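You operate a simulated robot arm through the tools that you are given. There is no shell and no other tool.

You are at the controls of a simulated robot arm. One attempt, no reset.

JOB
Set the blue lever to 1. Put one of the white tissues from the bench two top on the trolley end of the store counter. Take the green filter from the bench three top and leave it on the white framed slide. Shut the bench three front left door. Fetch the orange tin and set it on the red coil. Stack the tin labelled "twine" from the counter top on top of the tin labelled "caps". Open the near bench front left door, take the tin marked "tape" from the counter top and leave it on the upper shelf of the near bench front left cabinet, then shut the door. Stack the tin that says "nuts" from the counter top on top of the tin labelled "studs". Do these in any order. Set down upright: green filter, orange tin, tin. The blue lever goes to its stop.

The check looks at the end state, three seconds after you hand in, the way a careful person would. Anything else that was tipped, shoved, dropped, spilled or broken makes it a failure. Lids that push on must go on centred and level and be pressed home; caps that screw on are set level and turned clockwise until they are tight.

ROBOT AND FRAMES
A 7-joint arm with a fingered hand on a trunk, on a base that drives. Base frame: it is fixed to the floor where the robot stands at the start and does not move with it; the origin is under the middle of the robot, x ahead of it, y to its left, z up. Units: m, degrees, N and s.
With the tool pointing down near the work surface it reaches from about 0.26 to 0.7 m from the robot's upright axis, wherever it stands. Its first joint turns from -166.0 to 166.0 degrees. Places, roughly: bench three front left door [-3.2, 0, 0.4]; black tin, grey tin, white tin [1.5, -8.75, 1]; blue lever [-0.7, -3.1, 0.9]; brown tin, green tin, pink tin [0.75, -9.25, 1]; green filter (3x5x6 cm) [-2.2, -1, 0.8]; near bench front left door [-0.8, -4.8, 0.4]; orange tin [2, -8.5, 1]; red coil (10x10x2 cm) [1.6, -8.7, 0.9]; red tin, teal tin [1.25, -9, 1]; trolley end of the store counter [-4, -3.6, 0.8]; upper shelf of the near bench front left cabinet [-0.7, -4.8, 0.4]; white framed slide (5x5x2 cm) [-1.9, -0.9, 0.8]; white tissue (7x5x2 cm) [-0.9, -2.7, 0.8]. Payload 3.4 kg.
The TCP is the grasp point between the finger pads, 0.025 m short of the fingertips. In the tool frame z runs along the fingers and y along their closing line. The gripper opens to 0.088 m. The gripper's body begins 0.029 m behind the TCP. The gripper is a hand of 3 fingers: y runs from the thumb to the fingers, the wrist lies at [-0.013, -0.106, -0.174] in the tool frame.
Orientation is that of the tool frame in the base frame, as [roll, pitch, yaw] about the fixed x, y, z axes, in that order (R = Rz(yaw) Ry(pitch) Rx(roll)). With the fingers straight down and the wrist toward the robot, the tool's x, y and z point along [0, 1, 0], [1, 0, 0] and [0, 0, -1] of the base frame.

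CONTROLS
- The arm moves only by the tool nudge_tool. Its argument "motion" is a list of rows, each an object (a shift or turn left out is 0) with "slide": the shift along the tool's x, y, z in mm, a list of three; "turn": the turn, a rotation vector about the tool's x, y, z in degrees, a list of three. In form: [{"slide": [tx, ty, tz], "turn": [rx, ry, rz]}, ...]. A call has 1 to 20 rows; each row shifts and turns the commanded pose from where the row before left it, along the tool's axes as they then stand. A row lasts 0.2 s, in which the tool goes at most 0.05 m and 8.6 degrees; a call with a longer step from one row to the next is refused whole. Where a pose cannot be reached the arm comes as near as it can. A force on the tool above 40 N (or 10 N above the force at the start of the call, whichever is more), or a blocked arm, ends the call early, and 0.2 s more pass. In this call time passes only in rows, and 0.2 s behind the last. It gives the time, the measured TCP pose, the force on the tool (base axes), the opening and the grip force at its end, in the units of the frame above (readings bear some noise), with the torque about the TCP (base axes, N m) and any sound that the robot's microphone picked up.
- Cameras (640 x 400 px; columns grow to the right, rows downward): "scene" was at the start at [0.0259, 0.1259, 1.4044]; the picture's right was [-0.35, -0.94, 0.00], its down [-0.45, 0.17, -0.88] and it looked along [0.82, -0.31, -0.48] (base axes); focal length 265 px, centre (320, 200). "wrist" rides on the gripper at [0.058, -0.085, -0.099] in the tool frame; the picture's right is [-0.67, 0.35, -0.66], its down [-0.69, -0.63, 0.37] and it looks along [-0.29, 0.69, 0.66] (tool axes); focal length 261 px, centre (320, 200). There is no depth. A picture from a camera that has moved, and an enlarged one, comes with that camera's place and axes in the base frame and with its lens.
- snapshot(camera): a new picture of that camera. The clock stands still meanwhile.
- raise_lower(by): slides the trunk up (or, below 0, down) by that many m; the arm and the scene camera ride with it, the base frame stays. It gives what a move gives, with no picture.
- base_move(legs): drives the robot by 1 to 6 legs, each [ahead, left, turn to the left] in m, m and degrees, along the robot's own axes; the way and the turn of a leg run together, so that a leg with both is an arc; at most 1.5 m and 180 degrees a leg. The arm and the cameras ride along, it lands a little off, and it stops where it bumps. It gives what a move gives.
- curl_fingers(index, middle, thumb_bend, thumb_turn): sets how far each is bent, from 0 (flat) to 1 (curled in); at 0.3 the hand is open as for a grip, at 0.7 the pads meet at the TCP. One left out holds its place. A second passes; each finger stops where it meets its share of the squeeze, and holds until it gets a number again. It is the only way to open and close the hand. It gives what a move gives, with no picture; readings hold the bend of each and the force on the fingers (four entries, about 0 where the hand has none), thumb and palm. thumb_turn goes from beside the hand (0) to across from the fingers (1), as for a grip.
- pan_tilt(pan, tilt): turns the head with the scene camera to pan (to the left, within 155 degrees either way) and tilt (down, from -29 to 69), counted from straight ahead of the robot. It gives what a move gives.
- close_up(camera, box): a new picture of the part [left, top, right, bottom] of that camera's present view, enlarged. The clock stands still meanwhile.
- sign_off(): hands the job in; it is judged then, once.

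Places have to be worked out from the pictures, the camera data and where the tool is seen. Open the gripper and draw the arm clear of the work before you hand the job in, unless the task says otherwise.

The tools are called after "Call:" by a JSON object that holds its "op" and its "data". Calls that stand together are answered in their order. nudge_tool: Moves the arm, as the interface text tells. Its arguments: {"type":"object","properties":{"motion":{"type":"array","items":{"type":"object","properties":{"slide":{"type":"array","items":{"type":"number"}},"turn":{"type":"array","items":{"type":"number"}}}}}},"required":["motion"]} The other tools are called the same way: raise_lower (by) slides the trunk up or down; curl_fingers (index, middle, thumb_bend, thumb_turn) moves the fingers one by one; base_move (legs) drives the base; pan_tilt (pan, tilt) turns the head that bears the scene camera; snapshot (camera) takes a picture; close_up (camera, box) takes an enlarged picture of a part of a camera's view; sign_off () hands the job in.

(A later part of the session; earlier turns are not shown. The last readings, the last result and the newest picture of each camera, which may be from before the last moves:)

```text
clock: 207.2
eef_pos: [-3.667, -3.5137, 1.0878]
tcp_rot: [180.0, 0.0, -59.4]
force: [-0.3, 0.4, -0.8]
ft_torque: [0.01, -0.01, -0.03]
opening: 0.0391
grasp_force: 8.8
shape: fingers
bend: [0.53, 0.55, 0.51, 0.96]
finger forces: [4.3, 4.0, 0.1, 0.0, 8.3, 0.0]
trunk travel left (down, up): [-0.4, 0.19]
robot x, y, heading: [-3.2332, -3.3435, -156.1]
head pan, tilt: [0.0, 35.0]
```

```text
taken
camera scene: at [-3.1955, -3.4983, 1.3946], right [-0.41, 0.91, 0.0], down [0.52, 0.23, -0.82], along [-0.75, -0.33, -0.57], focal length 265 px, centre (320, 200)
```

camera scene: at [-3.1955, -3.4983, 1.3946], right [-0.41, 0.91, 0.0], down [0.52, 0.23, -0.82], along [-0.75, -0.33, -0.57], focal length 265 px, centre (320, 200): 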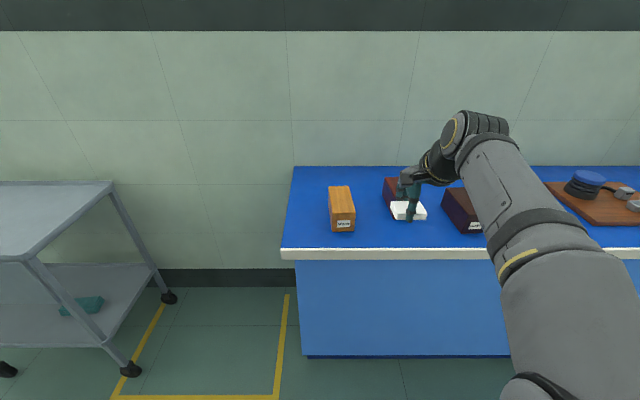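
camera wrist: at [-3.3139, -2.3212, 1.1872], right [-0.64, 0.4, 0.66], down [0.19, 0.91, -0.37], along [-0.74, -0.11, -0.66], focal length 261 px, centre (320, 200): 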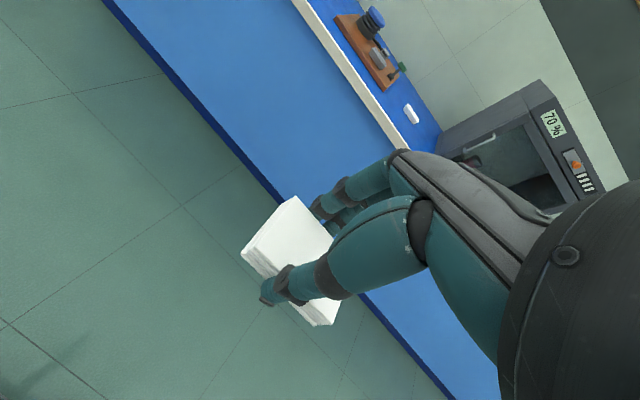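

Call:
{"op": "close_up", "data": {"camera": "scene", "box": [270, 150, 500, 270]}}

Call:
{"op": "snapshot", "data": {"camera": "wrist"}}

```text
2.78 times, centred on (385, 210) of scene
camera zoom: at [-3.1955, -3.4983, 1.3946], right [-0.41, 0.91, 0.0], down [0.52, 0.23, -0.82], along [-0.75, -0.33, -0.57], focal length 737 px, centre (139, 172)
```

zoom: 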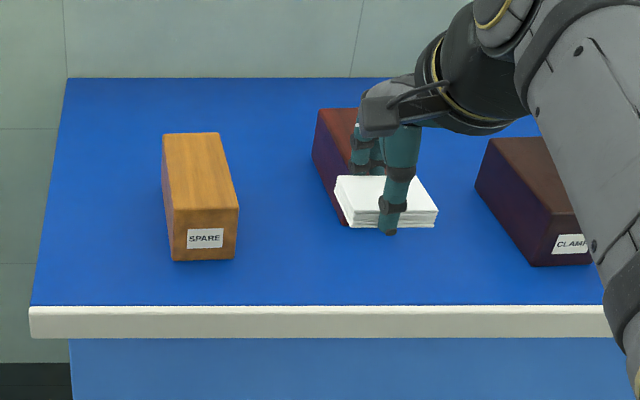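

```text
taken
camera wrist: at [-3.5646, -3.5209, 1.1872], right [-0.64, 0.4, 0.66], down [0.19, 0.91, -0.37], along [-0.74, -0.11, -0.66], focal length 261 px, centre (320, 200)
```

wrist: 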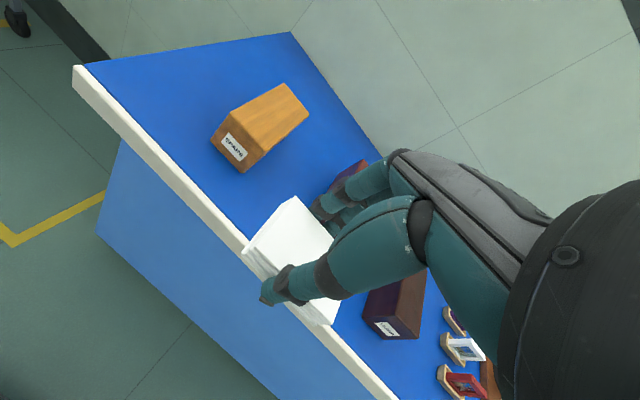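

Between the SPARE box and the dark-red box there is a clear spot at about (-3.8975,-3.5975) near the front of the trolley end. I drive 15 cm closer first.

Call:
{"op": "base_move", "data": {"legs": [[0.15, 0, 0]]}}

Call:
{"op": "pan_tilt", "data": {"pan": 0, "tilt": 45}}

Call:
{"op": "snapshot", "data": {"camera": "scene"}}

```text
clock: 208.6
eef_pos: [-3.8052, -3.5754, 1.0873]
tcp_rot: [-179.9, 0.0, -59.4]
force: [0.0, 0.3, -0.7]
ft_torque: [0.0, 0.0, 0.05]
opening: 0.0391
grasp_force: 8.6
shape: fingers
bend: [0.53, 0.55, 0.51, 0.96]
finger forces: [4.3, 3.9, 0.1, 0.0, 8.3, 0.1]
trunk travel left (down, up): [-0.4, 0.19]
robot x, y, heading: [-3.3714, -3.4087, -155.8]
head pan, tilt: [0.0, 35.0]
```

```text
clock: 209.3
eef_pos: [-3.8052, -3.575, 1.0867]
tcp_rot: [179.9, -0.1, -59.4]
force: [-0.1, 0.3, 0.5]
ft_torque: [0.0, -0.01, -0.03]
opening: 0.0392
grasp_force: 8.0
shape: fingers
bend: [0.53, 0.55, 0.51, 0.96]
finger forces: [4.5, 3.9, 0.1, 0.0, 8.3, 0.0]
trunk travel left (down, up): [-0.4, 0.19]
robot x, y, heading: [-3.3753, -3.4057, -156.1]
head pan, tilt: [0.0, 45.0]
```

```text
taken
camera scene: at [-3.3277, -3.5568, 1.3798], right [-0.4, 0.91, 0.0], down [0.65, 0.29, -0.71], along [-0.65, -0.29, -0.71], focal length 265 px, centre (320, 200)
```

scene: 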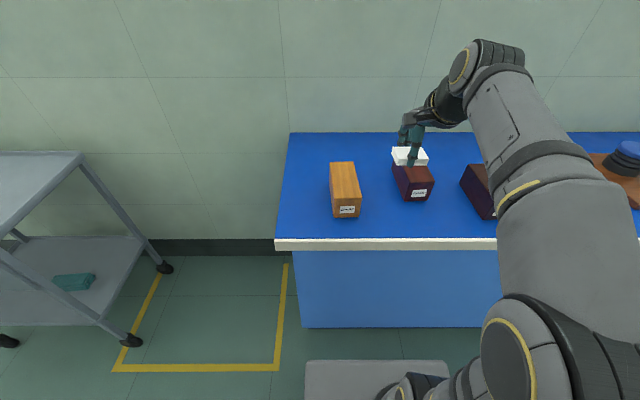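

Spot confirmed clear. I move over it and down to z≈0.86.

Call:
{"op": "nudge_tool", "data": {"motion": [{"slide": [-4.6, 15.2, 37]}, {"slide": [-4.6, 15.2, 37]}, {"slide": [-4.6, 15.2, 37]}, {"slide": [-4.6, 15.2, 37]}, {"slide": [-4.6, 15.2, 37]}, {"slide": [-4.6, 15.2, 37]}]}}

Call:
{"op": "snapshot", "data": {"camera": "wrist"}}

Call:
{"op": "close_up", "data": {"camera": "scene", "box": [300, 130, 460, 260]}}

```text
clock: 210.8
eef_pos: [-3.8988, -3.5991, 0.878]
tcp_rot: [178.7, 0.2, -59.7]
force: [3.3, 1.1, 13.3]
ft_torque: [-0.01, 0.01, 0.04]
opening: 0.0395
grasp_force: 14.4
shape: fingers
bend: [0.55, 0.57, 0.5, 0.96]
finger forces: [3.3, 14.8, 0.0, 0.0, 11.2, 0.0]
trunk travel left (down, up): [-0.4, 0.19]
robot x, y, heading: [-3.3722, -3.4035, -156.2]
head pan, tilt: [0.0, 45.0]
stopped in row 6: the force on the tool passed its limit at 47 N (the readings are from after the stop); the commanded pose is now the measured one
```

```text
taken
camera wrist: at [-3.795, -3.6053, 0.9755], right [-0.62, 0.41, 0.67], down [0.19, 0.91, -0.38], along [-0.76, -0.11, -0.64], focal length 261 px, centre (320, 200)
```

wrist: 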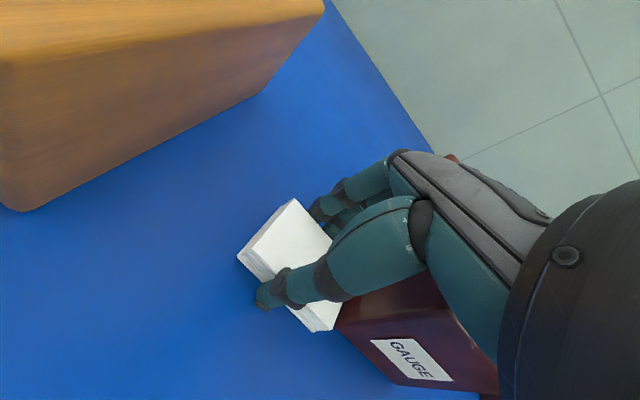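

```text
3.08 times, centred on (380, 195) of scene
camera zoom: at [-3.3265, -3.5564, 1.38], right [-0.4, 0.91, 0.0], down [0.65, 0.29, -0.71], along [-0.65, -0.29, -0.71], focal length 815 px, centre (135, 215)
```

zoom: 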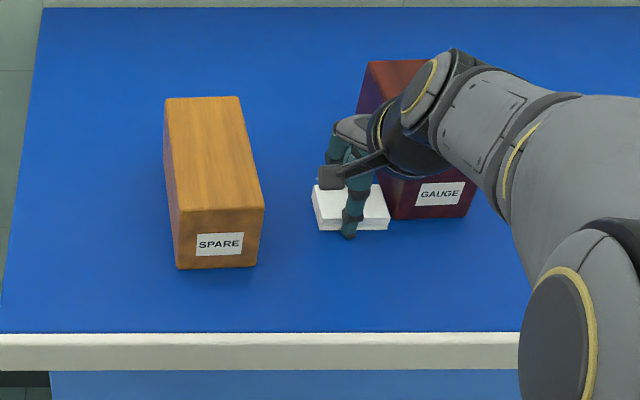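

The counter turned out higher than the benches (~0.846), so the tissue touched early; nothing else seems moved. I lift 1 cm, shift 2 cm left away from the GAUGE box, and check.

Call:
{"op": "nudge_tool", "data": {"motion": [{"slide": [0, 0, -8]}, {"slide": [0, 0, -7], "turn": [1.3, 0, 0]}, {"slide": [20, 0, 0]}]}}

Call:
{"op": "close_up", "data": {"camera": "scene", "box": [300, 130, 460, 260]}}

Call:
{"op": "close_up", "data": {"camera": "wrist", "box": [180, 150, 440, 390]}}

```text
clock: 211.6
eef_pos: [-3.8887, -3.6162, 0.8908]
tcp_rot: [-179.7, 0.1, -59.6]
force: [0.3, 0.5, 0.0]
ft_torque: [0.02, -0.01, -0.01]
opening: 0.0396
grasp_force: 8.4
shape: fingers
bend: [0.54, 0.56, 0.51, 0.96]
finger forces: [4.5, 3.6, 0.0, 0.1, 8.1, 0.1]
trunk travel left (down, up): [-0.4, 0.19]
robot x, y, heading: [-3.3748, -3.4052, -156.0]
head pan, tilt: [0.0, 45.0]
```

```text
3.08 times, centred on (380, 195) of scene
camera zoom: at [-3.3278, -3.5568, 1.3798], right [-0.4, 0.91, 0.0], down [0.65, 0.29, -0.71], along [-0.65, -0.29, -0.71], focal length 815 px, centre (135, 215)
```

zoom: 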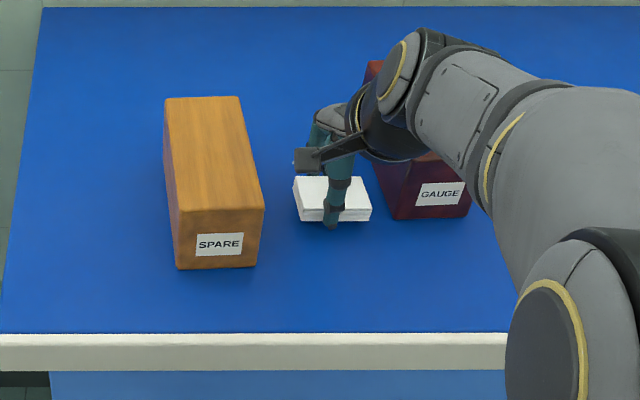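

```text
1.67 times, centred on (310, 270) of wrist
camera zoom: at [-3.7875, -3.6234, 0.9909], right [-0.64, 0.4, 0.66], down [0.2, 0.91, -0.36], along [-0.74, -0.1, -0.66], focal length 434 px, centre (337, 83)
```

zoom: 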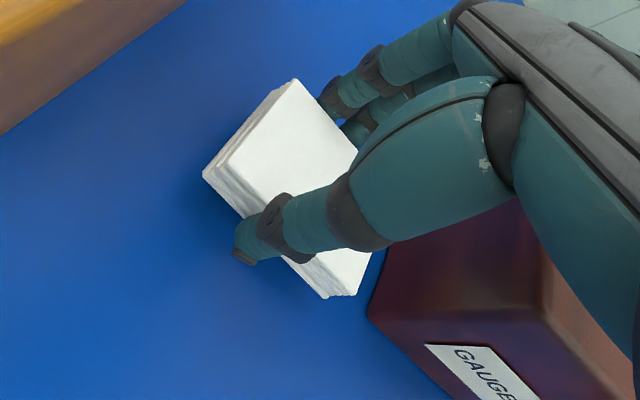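

Well placed between the boxes. I lower in small steps to contact.

Call:
{"op": "nudge_tool", "data": {"motion": [{"slide": [0, 0, 5]}, {"slide": [0, 0, 3]}]}}

Call:
{"op": "nudge_tool", "data": {"motion": [{"slide": [0, 0, 2]}]}}

Call:
{"op": "nudge_tool", "data": {"motion": [{"slide": [0, 0, 2]}]}}

```text
clock: 212.2
eef_pos: [-3.8879, -3.6154, 0.8818]
tcp_rot: [-179.7, 0.2, -59.5]
force: [1.2, -0.5, -0.8]
ft_torque: [0.0, 0.01, -0.02]
opening: 0.0395
grasp_force: 8.5
shape: fingers
bend: [0.54, 0.56, 0.51, 0.96]
finger forces: [4.6, 3.6, 0.0, 0.0, 8.1, 0.1]
trunk travel left (down, up): [-0.4, 0.19]
robot x, y, heading: [-3.3714, -3.4044, -156.0]
head pan, tilt: [0.0, 45.0]
```

```text
clock: 212.6
eef_pos: [-3.8883, -3.6164, 0.8795]
tcp_rot: [-179.7, 0.0, -59.6]
force: [-0.7, -0.1, 0.2]
ft_torque: [0.01, 0.0, 0.02]
opening: 0.0394
grasp_force: 8.0
shape: fingers
bend: [0.54, 0.56, 0.51, 0.96]
finger forces: [4.5, 3.6, 0.0, 0.0, 8.1, 0.1]
trunk travel left (down, up): [-0.4, 0.19]
robot x, y, heading: [-3.3759, -3.4027, -156.0]
head pan, tilt: [0.0, 45.0]
```

```text
clock: 213.0
eef_pos: [-3.8882, -3.6168, 0.8797]
tcp_rot: [-179.8, 0.1, -59.6]
force: [-0.9, -0.7, 5.5]
ft_torque: [-0.01, 0.15, 0.0]
opening: 0.0398
grasp_force: 10.8
shape: fingers
bend: [0.54, 0.56, 0.51, 0.96]
finger forces: [4.3, 9.0, 0.1, 0.1, 8.3, 0.1]
trunk travel left (down, up): [-0.4, 0.19]
robot x, y, heading: [-3.3707, -3.4044, -156.1]
head pan, tilt: [0.0, 45.0]
```

Contact. I open the hand to release.

Call:
{"op": "curl_fingers", "data": {"index": 0.46, "middle": 0.46, "thumb_bend": 0.44}}

Call:
{"op": "curl_fingers", "data": {"index": 0.38, "middle": 0.38, "thumb_bend": 0.38}}

Call:
{"op": "nudge_tool", "data": {"motion": [{"slide": [0, 0, -15]}, {"slide": [0, 0, -30]}, {"slide": [0, 0, -40]}, {"slide": [0, 0, -40]}, {"slide": [0, -20, -40]}, {"slide": [0, -30, -35]}]}}

Call:
{"op": "close_up", "data": {"camera": "scene", "box": [260, 120, 500, 270]}}

```text
clock: 214.0
eef_pos: [-3.8885, -3.6159, 0.8781]
tcp_rot: [-179.9, 0.1, -59.6]
force: [1.2, 0.6, 4.5]
ft_torque: [-0.01, 0.06, 0.01]
opening: 0.052
grasp_force: 2.2
shape: fingers
bend: [0.46, 0.48, 0.44, 0.97]
finger forces: [0.0, 4.1, 0.1, 0.1, 0.0, 0.1]
trunk travel left (down, up): [-0.4, 0.19]
robot x, y, heading: [-3.3708, -3.4004, -156.2]
head pan, tilt: [0.0, 45.0]
```

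```text
clock: 215.0
eef_pos: [-3.8885, -3.6161, 0.8781]
tcp_rot: [-179.8, 0.1, -59.5]
force: [0.8, -0.9, 0.6]
ft_torque: [-0.01, 0.04, 0.02]
opening: 0.0675
grasp_force: 0.0
shape: fingers
bend: [0.38, 0.38, 0.38, 0.97]
finger forces: [0.0, 0.1, 0.0, 0.0, 0.0, 0.0]
trunk travel left (down, up): [-0.4, 0.19]
robot x, y, heading: [-3.3774, -3.4053, -156.1]
head pan, tilt: [0.0, 45.0]
```

```text
clock: 216.4
eef_pos: [-3.8445, -3.592, 1.0789]
tcp_rot: [-179.9, 0.1, -59.6]
force: [-0.2, -0.8, -1.0]
ft_torque: [0.04, 0.0, 0.01]
opening: 0.0675
grasp_force: 0.1
shape: fingers
bend: [0.38, 0.38, 0.38, 0.97]
finger forces: [0.0, 0.1, 0.0, 0.0, 0.0, 0.0]
trunk travel left (down, up): [-0.4, 0.19]
robot x, y, heading: [-3.3749, -3.4072, -156.4]
head pan, tilt: [0.0, 45.0]
```

```text
2.67 times, centred on (380, 195) of scene
camera zoom: at [-3.3276, -3.5568, 1.3798], right [-0.4, 0.91, 0.0], down [0.65, 0.29, -0.71], along [-0.65, -0.29, -0.71], focal length 706 px, centre (160, 213)
```

zoom: 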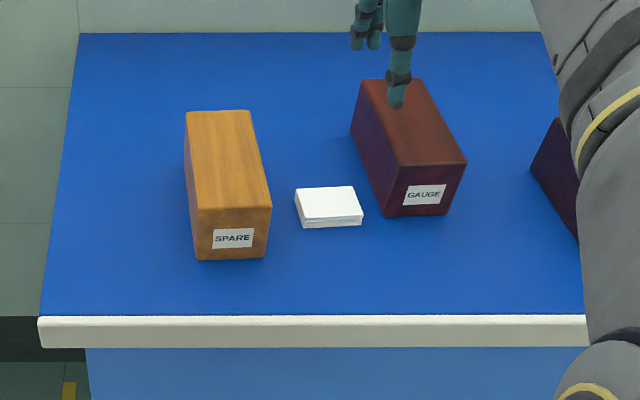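

The tissue is down cleanly, boxes undisturbed. Next the near bench: I back away, turn around, and look toward its west front.

Call:
{"op": "base_move", "data": {"legs": [[-0.5, 0, 0], [0, 0, -180]]}}

Call:
{"op": "pan_tilt", "data": {"pan": -30, "tilt": 20}}

Call:
{"op": "snapshot", "data": {"camera": "scene"}}

```text
clock: 226.6
eef_pos: [-2.4475, -3.0042, 1.078]
tcp_rot: [-179.8, 0.2, 121.4]
force: [-0.7, 1.1, 0.0]
ft_torque: [-0.01, 0.0, 0.0]
opening: 0.0675
grasp_force: 0.1
shape: fingers
bend: [0.38, 0.38, 0.38, 0.97]
finger forces: [0.0, 0.0, 0.1, 0.0, 0.0, 0.1]
trunk travel left (down, up): [-0.4, 0.19]
robot x, y, heading: [-2.9201, -3.1963, 25.1]
head pan, tilt: [0.0, 45.0]
```

```text
clock: 227.6
eef_pos: [-2.4466, -3.0033, 1.0768]
tcp_rot: [-179.8, 0.1, 121.5]
force: [0.1, -1.3, -0.7]
ft_torque: [0.0, 0.01, 0.01]
opening: 0.0677
grasp_force: 0.0
shape: fingers
bend: [0.38, 0.38, 0.38, 0.97]
finger forces: [0.0, 0.1, 0.1, 0.0, 0.1, 0.1]
trunk travel left (down, up): [-0.4, 0.19]
robot x, y, heading: [-2.9135, -3.1985, 24.8]
head pan, tilt: [-30.0, 20.0]
```

```text
taken
camera scene: at [-2.9435, -3.0909, 1.4184], right [-0.09, -1.0, 0.0], down [-0.34, 0.03, -0.94], along [0.94, -0.08, -0.34], focal length 265 px, centre (320, 200)
```

scene: 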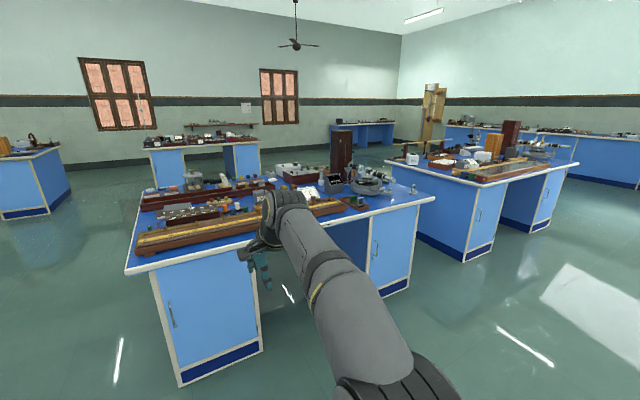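

The near bench stands further right; its front-left door has its handle on the left side. I drive south down the aisle to face it.

Call:
{"op": "base_move", "data": {"legs": [[0, -1.2, 0], [0, -1.0, 0]]}}

Call:
{"op": "pan_tilt", "data": {"pan": -5, "tilt": 30}}

Call:
{"op": "snapshot", "data": {"camera": "scene"}}

```text
clock: 238.4
eef_pos: [-1.5187, -4.9707, 1.0776]
tcp_rot: [-179.8, 0.0, 122.1]
force: [0.6, 0.3, -0.1]
ft_torque: [0.0, -0.01, -0.01]
opening: 0.0676
grasp_force: 0.1
shape: fingers
bend: [0.38, 0.38, 0.38, 0.97]
finger forces: [0.1, 0.0, 0.1, 0.1, 0.0, 0.0]
trunk travel left (down, up): [-0.4, 0.19]
robot x, y, heading: [-1.9859, -5.1752, 25.5]
head pan, tilt: [-30.0, 20.0]
```

```text
clock: 239.2
eef_pos: [-1.5193, -4.9694, 1.0769]
tcp_rot: [-179.8, 0.1, 122.1]
force: [-0.4, 0.4, 0.6]
ft_torque: [-0.01, -0.02, 0.01]
opening: 0.0672
grasp_force: 0.1
shape: fingers
bend: [0.38, 0.38, 0.38, 0.97]
finger forces: [0.0, 0.0, 0.0, 0.1, 0.1, 0.1]
trunk travel left (down, up): [-0.4, 0.19]
robot x, y, heading: [-1.9871, -5.1723, 25.4]
head pan, tilt: [-5.0, 30.0]
```

```text
taken
camera scene: at [-2.0234, -5.0239, 1.4024], right [0.35, -0.94, 0.0], down [-0.47, -0.18, -0.87], along [0.81, 0.3, -0.5], focal length 265 px, centre (320, 200)
```

scene: 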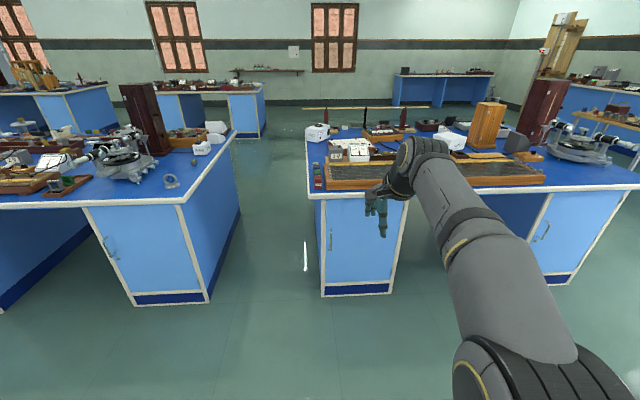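

The near-bench door is straight ahead: vertical handle on its left at ≈(-0.936,-4.683,0.49), hinge on the right, no lock visible. I lower the trunk fully for working at that height and zoom on the handle.

Call:
{"op": "raise_lower", "data": {"by": -0.4}}

Call:
{"op": "pan_tilt", "data": {"pan": 0, "tilt": 25}}

Call:
{"op": "snapshot", "data": {"camera": "scene"}}

Call:
{"op": "close_up", "data": {"camera": "scene", "box": [270, 130, 410, 270]}}

```text
clock: 243.1
eef_pos: [-1.5189, -4.9687, 0.6781]
tcp_rot: [-179.9, 0.2, 122.1]
force: [0.2, 0.5, 0.0]
ft_torque: [0.02, -0.04, -0.01]
opening: 0.0675
grasp_force: 0.1
shape: fingers
bend: [0.38, 0.38, 0.38, 0.97]
finger forces: [0.0, 0.0, 0.0, 0.1, 0.1, 0.0]
trunk travel left (down, up): [0.0, 0.59]
robot x, y, heading: [-1.9876, -5.1741, 25.4]
head pan, tilt: [-5.0, 30.0]
```

```text
clock: 243.7
eef_pos: [-1.5196, -4.9697, 0.6765]
tcp_rot: [-179.7, 0.0, 122.1]
force: [-0.7, -0.9, 0.6]
ft_torque: [0.03, 0.01, -0.03]
opening: 0.0676
grasp_force: 0.1
shape: fingers
bend: [0.38, 0.38, 0.38, 0.97]
finger forces: [0.0, 0.0, 0.1, 0.0, 0.1, 0.0]
trunk travel left (down, up): [0.0, 0.59]
robot x, y, heading: [-1.984, -5.174, 25.8]
head pan, tilt: [0.0, 25.0]
```

```text
taken
camera scene: at [-2.0249, -5.0159, 1.0103], right [0.43, -0.9, 0.0], down [-0.38, -0.18, -0.91], along [0.82, 0.39, -0.42], focal length 265 px, centre (320, 200)
```

scene: 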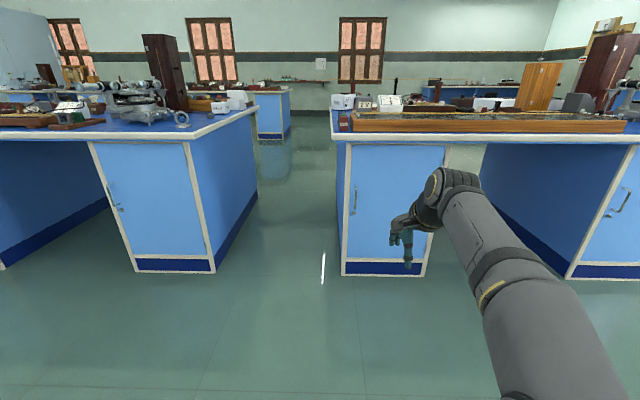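

```text
2.86 times, centred on (340, 200) of scene
camera zoom: at [-2.0249, -5.0159, 1.0103], right [0.43, -0.9, 0.0], down [-0.38, -0.18, -0.91], along [0.82, 0.39, -0.42], focal length 757 px, centre (263, 200)
```

zoom: 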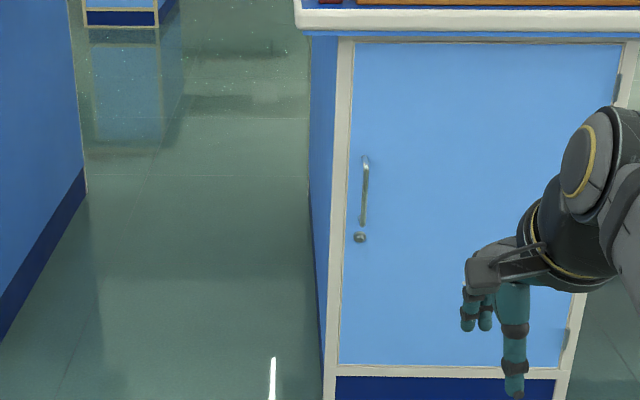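

Handle bar: vertical, z 0.43–0.56 at ≈(-0.941,-4.674). I need the fingers to close sideways with the tool pointing forward, so I first turn the tool so y points left.

Call:
{"op": "nudge_tool", "data": {"motion": [{"turn": [0, 0, -8.4]}, {"turn": [0, 0, -8.4]}, {"turn": [0, 0, -8.4]}, {"turn": [0, 0, -8.4]}, {"turn": [0, 0, -8.4]}, {"turn": [0, 0, -8.4]}, {"turn": [0, 0, -8.4]}, {"turn": [0, 0, -8.4]}, {"turn": [0, 0, -8.4]}, {"turn": [0, 0, -8.4]}]}}

Call:
{"op": "nudge_tool", "data": {"motion": [{"turn": [0, -8.5, 0]}, {"turn": [0, -8.5, 0]}, {"turn": [0, -8.5, 0]}, {"turn": [0, -8.5, 0]}, {"turn": [0, -8.5, 0]}]}}

Call:
{"op": "snapshot", "data": {"camera": "scene"}}

```text
clock: 245.9
eef_pos: [-1.5231, -4.9666, 0.6724]
tcp_rot: [-179.4, -0.9, -155.2]
force: [-0.8, 1.1, -0.2]
ft_torque: [-0.03, -0.01, -0.04]
opening: 0.0675
grasp_force: 0.2
shape: fingers
bend: [0.38, 0.38, 0.38, 0.97]
finger forces: [0.0, 0.0, 0.1, 0.0, 0.0, 0.1]
out of reach, approached as far as the arm can: row 10
trunk travel left (down, up): [0.0, 0.59]
robot x, y, heading: [-1.9894, -5.1715, 25.7]
head pan, tilt: [0.0, 25.0]
```

```text
clock: 247.1
eef_pos: [-1.5236, -4.9668, 0.6729]
tcp_rot: [-180.0, 42.5, -154.0]
force: [-0.9, 0.4, -1.0]
ft_torque: [-0.01, 0.0, 0.01]
opening: 0.0677
grasp_force: 0.1
shape: fingers
bend: [0.38, 0.38, 0.38, 0.97]
finger forces: [0.0, 0.1, 0.0, 0.1, 0.1, 0.1]
trunk travel left (down, up): [0.0, 0.59]
robot x, y, heading: [-1.9858, -5.1719, 25.7]
head pan, tilt: [0.0, 25.0]
```

```text
taken
camera scene: at [-2.0249, -5.0158, 1.0104], right [0.43, -0.9, 0.0], down [-0.38, -0.18, -0.91], along [0.82, 0.39, -0.42], focal length 265 px, centre (320, 200)
```

scene: 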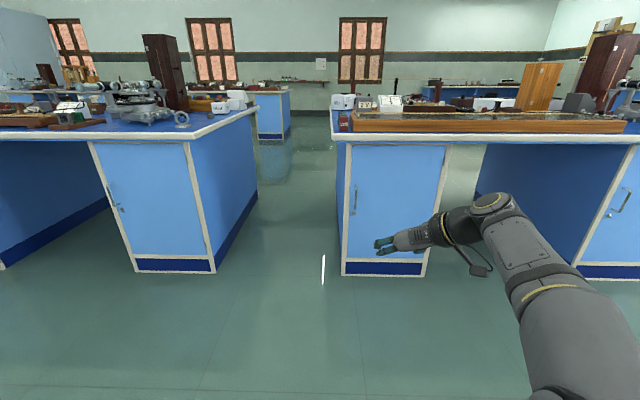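

That orientation works. Continue tilting until the tool points horizontally forward.

Call:
{"op": "nudge_tool", "data": {"motion": [{"turn": [0, -8.5, 0]}, {"turn": [0, -8.5, 0]}, {"turn": [0, -8.5, 0]}, {"turn": [0, -8.5, 0]}]}}

Call:
{"op": "snapshot", "data": {"camera": "wrist"}}

Call:
{"op": "snapshot", "data": {"camera": "scene"}}

```text
clock: 248.1
eef_pos: [-1.5469, -4.9724, 0.7269]
tcp_rot: [170.8, 74.4, -162.8]
force: [-0.5, 0.1, -1.4]
ft_torque: [0.01, -0.02, 0.0]
opening: 0.0673
grasp_force: 0.0
shape: fingers
bend: [0.38, 0.38, 0.38, 0.98]
finger forces: [0.1, 0.1, 0.1, 0.0, 0.1, 0.0]
out of reach, approached as far as the arm can: row 4
trunk travel left (down, up): [0.0, 0.59]
robot x, y, heading: [-1.9873, -5.1771, 25.6]
head pan, tilt: [0.0, 25.0]
```

```text
taken
camera wrist: at [-1.6106, -5.0972, 0.6948], right [-0.55, 0.08, 0.83], down [0.77, -0.35, 0.54], along [0.34, 0.93, 0.13], focal length 261 px, centre (320, 200)
```

wrist: 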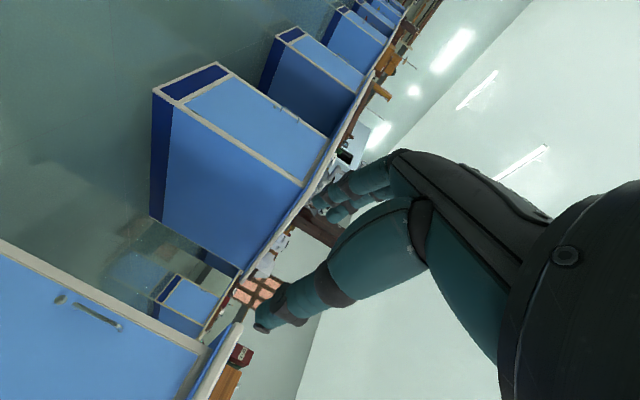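

```text
taken
camera scene: at [-2.0244, -5.0159, 1.0104], right [0.43, -0.9, 0.0], down [-0.38, -0.18, -0.91], along [0.82, 0.39, -0.42], focal length 265 px, centre (320, 200)
```

scene: 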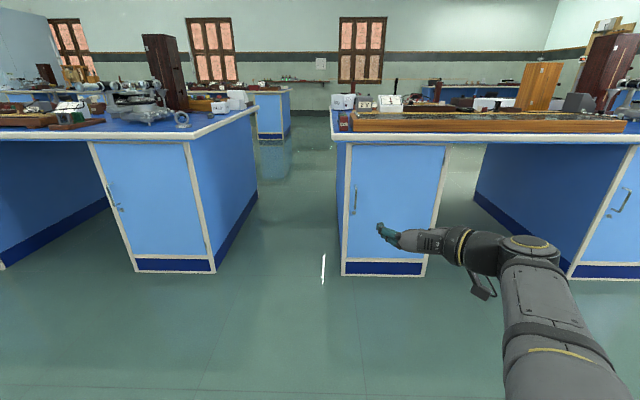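

Limit is near 70°. I go back a bit to about 60° forward tilt and then lower the hand to handle height.

Call:
{"op": "nudge_tool", "data": {"motion": [{"turn": [0, 8.5, 0]}, {"turn": [0, 6, 0]}]}}

```text
clock: 248.7
eef_pos: [-1.5224, -4.9673, 0.6712]
tcp_rot: [-179.5, 61.8, -153.4]
force: [-0.6, 0.3, 0.4]
ft_torque: [0.02, 0.01, -0.03]
opening: 0.0675
grasp_force: 0.1
shape: fingers
bend: [0.38, 0.38, 0.38, 0.98]
finger forces: [0.1, 0.0, 0.0, 0.1, 0.1, 0.1]
trunk travel left (down, up): [0.0, 0.59]
robot x, y, heading: [-1.9842, -5.1727, 25.6]
head pan, tilt: [0.0, 25.0]
```

Tool now points forward, 28° down, fingers closing left-right. I lower it to the handle height and drive forward.

Call:
{"op": "nudge_tool", "data": {"motion": [{"slide": [37.5, 0, 20]}, {"slide": [37.5, 0, 20]}, {"slide": [37.5, 0, 20]}, {"slide": [37.5, 0, 20]}]}}

Call:
{"op": "base_move", "data": {"legs": [[0.42, 0, 0]]}}

Call:
{"op": "pan_tilt", "data": {"pan": 0, "tilt": 40}}

Call:
{"op": "snapshot", "data": {"camera": "scene"}}

Call:
{"op": "snapshot", "data": {"camera": "wrist"}}

```text
clock: 249.7
eef_pos: [-1.5237, -4.9665, 0.6271]
tcp_rot: [-179.6, 61.9, -153.6]
force: [-0.5, 0.2, -0.2]
ft_torque: [-0.01, -0.01, -0.02]
opening: 0.0672
grasp_force: 0.1
shape: fingers
bend: [0.38, 0.38, 0.38, 0.98]
finger forces: [0.0, 0.0, 0.1, 0.0, 0.0, 0.0]
out of reach, approached as far as the arm can: row 2, 3, 4
trunk travel left (down, up): [0.0, 0.59]
robot x, y, heading: [-1.986, -5.1717, 25.4]
head pan, tilt: [0.0, 25.0]
```

```text
clock: 252.3
eef_pos: [-1.1437, -4.7837, 0.6266]
tcp_rot: [-179.7, 61.9, -153.7]
force: [-0.2, -0.6, 0.0]
ft_torque: [-0.01, -0.01, -0.03]
opening: 0.0675
grasp_force: 0.1
shape: fingers
bend: [0.38, 0.38, 0.38, 0.98]
finger forces: [0.1, 0.0, 0.1, 0.0, 0.0, 0.0]
trunk travel left (down, up): [0.0, 0.59]
robot x, y, heading: [-1.6053, -4.9924, 25.6]
head pan, tilt: [0.0, 25.0]
```

```text
clock: 253.1
eef_pos: [-1.143, -4.7841, 0.6264]
tcp_rot: [-179.8, 61.9, -153.8]
force: [-0.8, -0.3, 1.3]
ft_torque: [-0.04, -0.02, -0.01]
opening: 0.0676
grasp_force: 0.2
shape: fingers
bend: [0.38, 0.38, 0.38, 0.98]
finger forces: [0.0, 0.0, 0.0, 0.1, 0.1, 0.0]
trunk travel left (down, up): [0.0, 0.59]
robot x, y, heading: [-1.6089, -4.987, 25.7]
head pan, tilt: [0.0, 40.0]
```

```text
taken
camera scene: at [-1.651, -4.8367, 0.9871], right [0.43, -0.9, 0.0], down [-0.58, -0.28, -0.77], along [0.69, 0.33, -0.64], focal length 265 px, centre (320, 200)
```

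scene: 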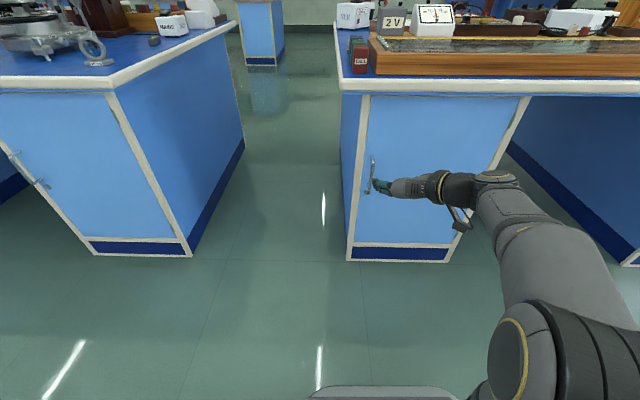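

```text
taken
camera wrist: at [-1.2102, -4.9119, 0.623], right [-0.39, 0.2, 0.9], down [0.86, -0.28, 0.43], along [0.34, 0.94, -0.06], focal length 261 px, centre (320, 200)
```

wrist: 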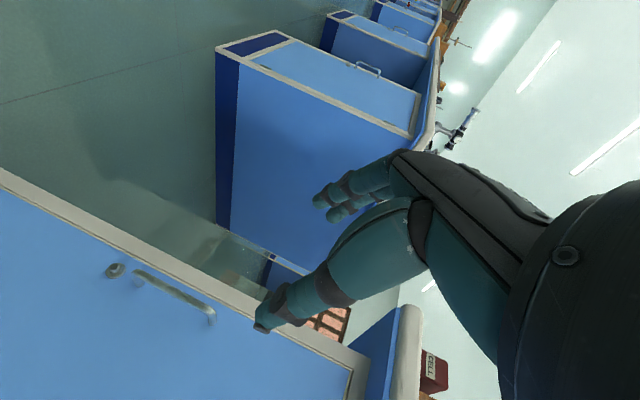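

Lowering close-in is limited; with more forward extension it should go lower. I extend forward 12 cm and then lower.

Call:
{"op": "nudge_tool", "data": {"motion": [{"slide": [-18.9, 0, 35.3]}, {"slide": [-18.9, 0, 35.3]}, {"slide": [-18.9, 0, 35.3]}, {"slide": [29.4, 0, 15.8]}, {"slide": [29.4, 0, 15.8]}, {"slide": [29.4, 0, 15.8]}]}}

Call:
{"op": "snapshot", "data": {"camera": "wrist"}}

Call:
{"op": "snapshot", "data": {"camera": "scene"}}

```text
clock: 254.5
eef_pos: [-1.0337, -4.7319, 0.5265]
tcp_rot: [-179.6, 62.0, -153.5]
force: [-0.7, -1.6, 0.3]
ft_torque: [0.0, 0.0, -0.03]
opening: 0.0675
grasp_force: 0.0
shape: fingers
bend: [0.38, 0.38, 0.38, 0.98]
finger forces: [0.0, 0.1, 0.0, 0.1, 0.1, 0.0]
trunk travel left (down, up): [0.0, 0.59]
robot x, y, heading: [-1.6052, -4.9927, 25.7]
head pan, tilt: [0.0, 40.0]
```

```text
taken
camera wrist: at [-1.1017, -4.8591, 0.5236], right [-0.39, 0.2, 0.9], down [0.86, -0.28, 0.43], along [0.34, 0.94, -0.06], focal length 261 px, centre (320, 200)
```

wrist: 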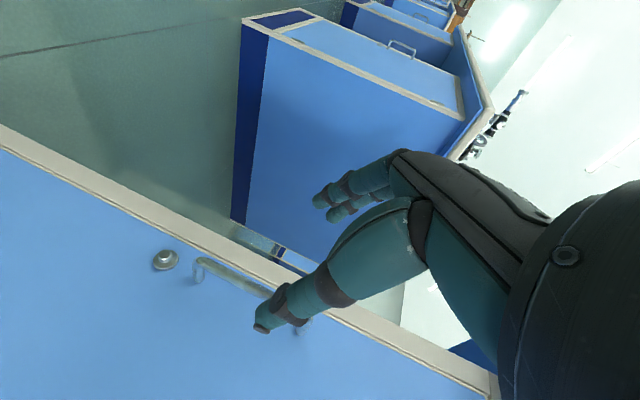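

```text
taken
camera scene: at [-1.6511, -4.8366, 0.9871], right [0.43, -0.9, 0.0], down [-0.58, -0.28, -0.77], along [0.69, 0.33, -0.64], focal length 265 px, centre (320, 200)
```

scene: 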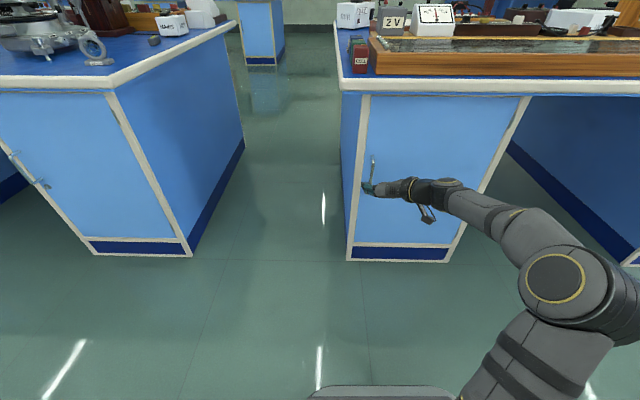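

Handle bar is laterally centred between thumb and fingers, 10 cm ahead. I advance 8.5 cm with the hand open.

Call:
{"op": "nudge_tool", "data": {"motion": [{"slide": [-10, 0, 18.7]}, {"slide": [-10, 0, 18.7]}, {"slide": [-10, 0, 18.7]}, {"slide": [-7, 0, 21]}]}}

Call:
{"op": "snapshot", "data": {"camera": "wrist"}}

Call:
{"op": "close_up", "data": {"camera": "scene", "box": [330, 130, 450, 230]}}

```text
clock: 255.5
eef_pos: [-0.9594, -4.6938, 0.5222]
tcp_rot: [-179.8, 61.9, -153.7]
force: [1.3, 0.7, 0.3]
ft_torque: [0.03, -0.01, 0.02]
opening: 0.0678
grasp_force: 0.0
shape: fingers
bend: [0.38, 0.38, 0.38, 0.98]
finger forces: [0.0, 0.0, 0.0, 0.0, 0.0, 0.0]
trunk travel left (down, up): [0.0, 0.59]
robot x, y, heading: [-1.6065, -4.9893, 25.5]
head pan, tilt: [0.0, 40.0]
```

```text
taken
camera wrist: at [-1.0259, -4.821, 0.5191], right [-0.39, 0.2, 0.9], down [0.86, -0.28, 0.43], along [0.34, 0.94, -0.06], focal length 261 px, centre (320, 200)
```

wrist: 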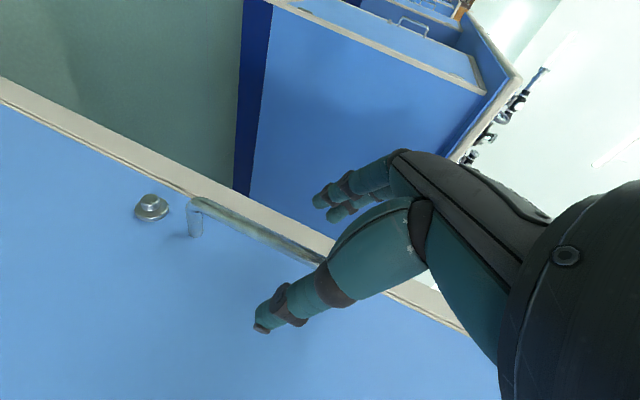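

```text
4.00 times, centred on (390, 180) of scene
camera zoom: at [-1.6511, -4.8368, 0.9871], right [0.43, -0.9, 0.0], down [-0.58, -0.28, -0.77], along [0.69, 0.33, -0.64], focal length 1059 px, centre (40, 280)
```

zoom: 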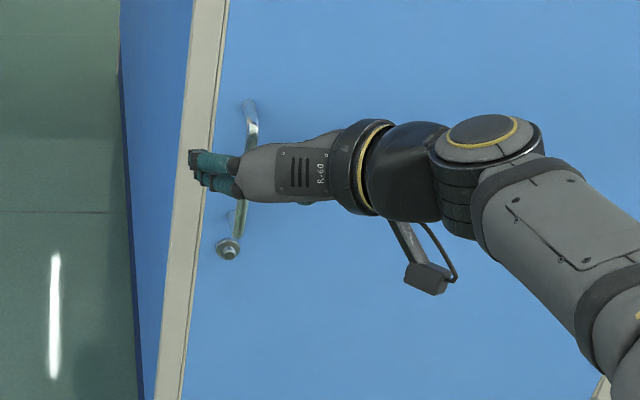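

The bar passes between fingers (left) and thumb (right), 2.7 cm ahead of the TCP. I advance 18 mm more and close on the bar.

Call:
{"op": "nudge_tool", "data": {"motion": [{"slide": [-4.2, 0, 8]}, {"slide": [-4.2, 0, 8]}]}}

Call:
{"op": "curl_fingers", "data": {"index": 0.68, "middle": 0.68, "thumb_bend": 0.68}}

Call:
{"op": "snapshot", "data": {"camera": "wrist"}}

Call:
{"op": "close_up", "data": {"camera": "scene", "box": [330, 130, 450, 230]}}

```text
clock: 256.1
eef_pos: [-0.9429, -4.6853, 0.522]
tcp_rot: [-179.9, 61.9, -153.7]
force: [-0.4, 0.0, -0.7]
ft_torque: [0.02, 0.02, 0.0]
opening: 0.0679
grasp_force: 0.0
shape: fingers
bend: [0.38, 0.38, 0.38, 0.98]
finger forces: [0.0, 0.0, 0.0, 0.0, 0.0, 0.1]
trunk travel left (down, up): [0.0, 0.59]
robot x, y, heading: [-1.608, -4.9913, 25.6]
head pan, tilt: [0.0, 40.0]
```

```text
clock: 257.1
eef_pos: [-0.9427, -4.6869, 0.5225]
tcp_rot: [-179.6, 61.9, -153.5]
force: [-0.6, 2.3, -1.2]
ft_torque: [0.01, -0.01, -0.01]
opening: 0.0046
grasp_force: 0.0
shape: fingers
bend: [0.66, 0.68, 0.68, 0.98]
finger forces: [1.1, 0.1, 0.0, 0.0, 0.0, 0.0]
trunk travel left (down, up): [0.0, 0.59]
robot x, y, heading: [-1.6042, -4.9902, 25.7]
head pan, tilt: [0.0, 40.0]
```

```text
taken
camera wrist: at [-1.0096, -4.8133, 0.5193], right [-0.39, 0.2, 0.9], down [0.86, -0.28, 0.43], along [0.34, 0.94, -0.06], focal length 261 px, centre (320, 200)
```

wrist: 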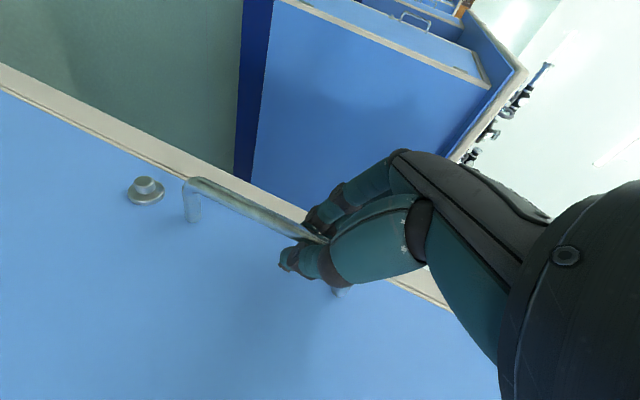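

```text
4.00 times, centred on (390, 180) of scene
camera zoom: at [-1.651, -4.8367, 0.987], right [0.43, -0.9, 0.0], down [-0.58, -0.28, -0.77], along [0.69, 0.33, -0.64], focal length 1059 px, centre (40, 280)
```

zoom: 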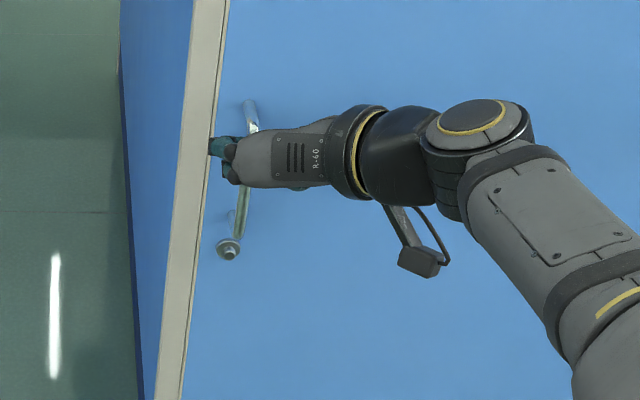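

The bar is caged inside the closed fingers. I pull back gently 20 mm and check the force and door.

Call:
{"op": "nudge_tool", "data": {"motion": [{"slide": [4.7, 0, -8.8]}, {"slide": [4.7, 0, -8.8]}]}}

Call:
{"op": "close_up", "data": {"camera": "scene", "box": [330, 90, 540, 270]}}

```text
clock: 257.7
eef_pos: [-0.9605, -4.6947, 0.5231]
tcp_rot: [-179.8, 61.9, -153.7]
force: [1.0, 0.3, -1.6]
ft_torque: [0.01, -0.01, 0.01]
opening: 0.0043
grasp_force: 0.4
shape: fingers
bend: [0.67, 0.68, 0.68, 0.98]
finger forces: [0.9, 0.0, 0.0, 0.1, 0.1, 0.0]
trunk travel left (down, up): [0.0, 0.59]
robot x, y, heading: [-1.6054, -4.9868, 25.3]
head pan, tilt: [0.0, 40.0]
```

```text
2.22 times, centred on (435, 180) of scene
camera zoom: at [-1.6509, -4.8367, 0.987], right [0.43, -0.9, 0.0], down [-0.58, -0.28, -0.77], along [0.69, 0.33, -0.64], focal length 588 px, centre (64, 244)
```

zoom: 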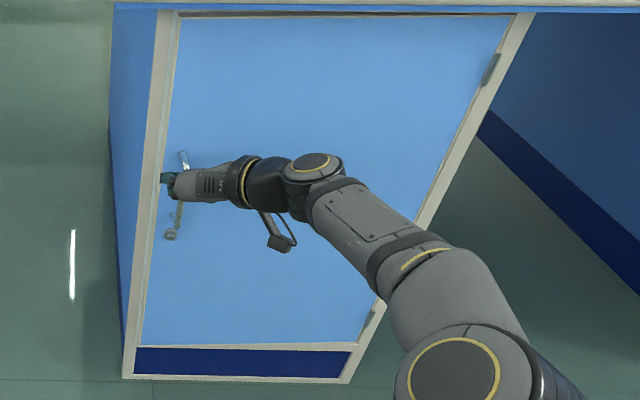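

The door moves with almost no resistance. Since the arm can't retract at this height, I pull using the base: back and slightly right, following the door's arc.

Call:
{"op": "base_move", "data": {"legs": [[-0.045, -0.005, 0], [-0.0625, -0.016, 0]]}}

Call:
{"op": "snapshot", "data": {"camera": "scene"}}

```text
clock: 259.2
eef_pos: [-1.0483, -4.7608, 0.5228]
tcp_rot: [-179.7, 61.9, -153.6]
force: [2.3, -0.7, -0.2]
ft_torque: [-0.07, -0.04, -0.03]
opening: 0.0061
grasp_force: 1.7
shape: fingers
bend: [0.68, 0.68, 0.65, 0.97]
finger forces: [0.1, 0.0, 0.0, 0.0, 2.5, 0.1]
trunk travel left (down, up): [0.0, 0.59]
robot x, y, heading: [-1.6967, -5.058, 25.7]
head pan, tilt: [0.0, 40.0]
```

```text
taken
camera scene: at [-1.7393, -4.9027, 0.9871], right [0.43, -0.9, 0.0], down [-0.58, -0.28, -0.77], along [0.69, 0.33, -0.64], focal length 265 px, centre (320, 200)
```

scene: 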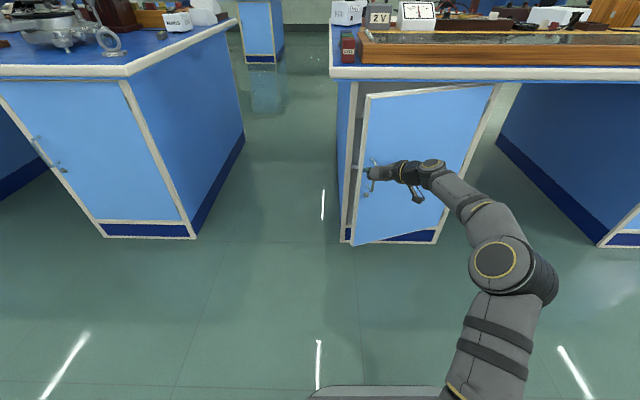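

Door is opening well (~18°). Continue along the arc.

Call:
{"op": "base_move", "data": {"legs": [[-0.058, -0.028, 0], [-0.053, -0.037, 0]]}}

Call:
{"op": "snapshot", "data": {"camera": "scene"}}

```text
clock: 260.8
eef_pos: [-1.1208, -4.867, 0.5235]
tcp_rot: [-179.7, 61.9, -153.7]
force: [0.5, 0.2, 0.3]
ft_torque: [0.01, -0.01, 0.0]
opening: 0.0036
grasp_force: 1.2
shape: fingers
bend: [0.68, 0.67, 0.67, 0.97]
finger forces: [0.1, 0.6, 0.0, 0.0, 0.7, 0.0]
trunk travel left (down, up): [0.0, 0.59]
robot x, y, heading: [-1.7699, -5.1611, 25.6]
head pan, tilt: [0.0, 40.0]
```

```text
taken
camera scene: at [-1.8118, -5.009, 0.9871], right [0.43, -0.9, 0.0], down [-0.58, -0.28, -0.77], along [0.69, 0.33, -0.64], focal length 265 px, centre (320, 200)
```

scene: 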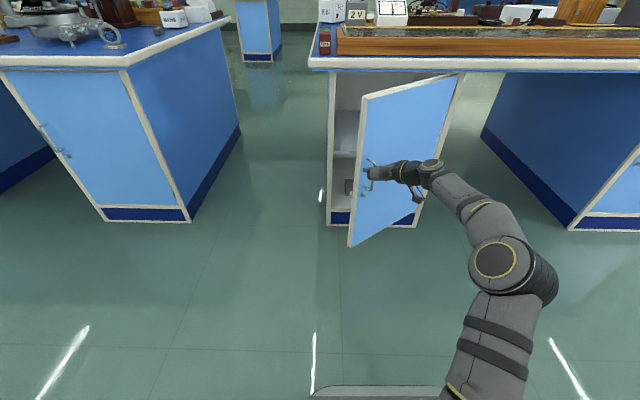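

About 40° open. Continue in single legs, checking forces.

Call:
{"op": "base_move", "data": {"legs": [[-0.045, -0.046, 0]]}}

Call:
{"op": "base_move", "data": {"legs": [[-0.037, -0.053, 0]]}}

Call:
{"op": "snapshot", "data": {"camera": "scene"}}

Call:
{"op": "snapshot", "data": {"camera": "wrist"}}

```text
clock: 261.8
eef_pos: [-1.1412, -4.9275, 0.523]
tcp_rot: [-179.8, 61.9, -153.8]
force: [-2.4, -0.1, -0.2]
ft_torque: [-0.03, 0.05, 0.02]
opening: 0.0037
grasp_force: 1.3
shape: fingers
bend: [0.67, 0.67, 0.68, 0.97]
finger forces: [1.2, 0.9, 0.0, 0.0, 0.8, 0.0]
trunk travel left (down, up): [0.0, 0.59]
robot x, y, heading: [-1.7881, -5.224, 25.7]
head pan, tilt: [0.0, 40.0]
```

```text
clock: 262.8
eef_pos: [-1.1512, -4.9917, 0.5234]
tcp_rot: [-179.8, 61.9, -153.6]
force: [-2.1, 0.9, 0.5]
ft_torque: [-0.01, 0.03, 0.01]
opening: 0.005
grasp_force: 1.0
shape: fingers
bend: [0.67, 0.67, 0.67, 0.97]
finger forces: [1.3, 0.6, 0.0, 0.0, 1.0, 0.1]
trunk travel left (down, up): [0.0, 0.59]
robot x, y, heading: [-1.7958, -5.2851, 25.7]
head pan, tilt: [0.0, 40.0]
```

```text
taken
camera scene: at [-1.8421, -5.1335, 0.987], right [0.43, -0.9, 0.0], down [-0.58, -0.28, -0.77], along [0.69, 0.33, -0.64], focal length 265 px, centre (320, 200)
```

scene: 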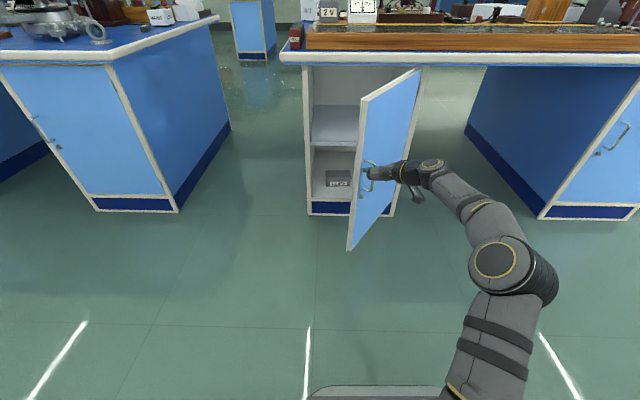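

```text
taken
camera wrist: at [-1.2181, -5.1188, 0.5198], right [-0.39, 0.2, 0.9], down [0.86, -0.28, 0.43], along [0.34, 0.94, -0.06], focal length 261 px, centre (320, 200)
```

wrist: 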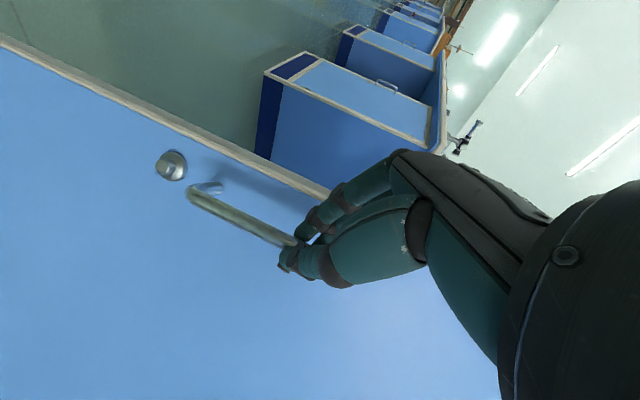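

About 60° open. Two more legs.

Call:
{"op": "base_move", "data": {"legs": [[-0.028, -0.058, 0]]}}

Call:
{"op": "base_move", "data": {"legs": [[-0.014, -0.062, 0]]}}

Call:
{"op": "snapshot", "data": {"camera": "scene"}}

```text
clock: 263.7
eef_pos: [-1.1512, -5.0546, 0.5232]
tcp_rot: [-179.8, 61.8, -153.8]
force: [-0.3, 0.2, 0.4]
ft_torque: [0.01, 0.0, 0.01]
opening: 0.0053
grasp_force: 1.5
shape: fingers
bend: [0.67, 0.68, 0.67, 0.97]
finger forces: [0.9, 0.3, 0.0, 0.0, 1.0, 0.0]
trunk travel left (down, up): [0.0, 0.59]
robot x, y, heading: [-1.7965, -5.3503, 25.8]
head pan, tilt: [0.0, 40.0]
```

```text
clock: 264.7
eef_pos: [-1.1375, -5.1158, 0.5232]
tcp_rot: [-179.8, 61.9, -153.7]
force: [0.8, -0.1, 0.3]
ft_torque: [0.02, 0.0, -0.02]
opening: 0.0044
grasp_force: 0.8
shape: fingers
bend: [0.67, 0.68, 0.67, 0.97]
finger forces: [0.6, 0.0, 0.0, 0.1, 0.5, 0.0]
trunk travel left (down, up): [0.0, 0.59]
robot x, y, heading: [-1.7839, -5.412, 25.7]
head pan, tilt: [0.0, 40.0]
```

```text
taken
camera scene: at [-1.8279, -5.2596, 0.9871], right [0.43, -0.9, 0.0], down [-0.58, -0.28, -0.77], along [0.69, 0.33, -0.64], focal length 265 px, centre (320, 200)
```

scene: 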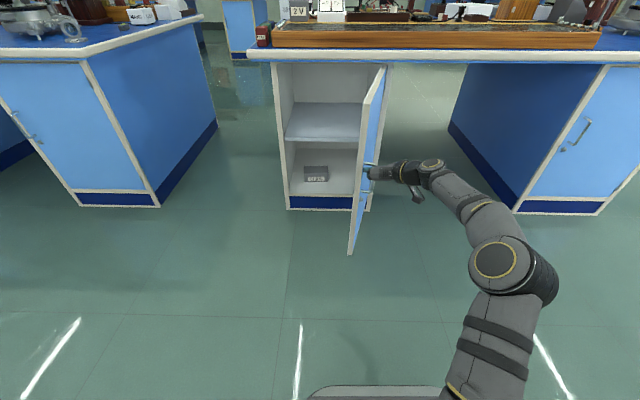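

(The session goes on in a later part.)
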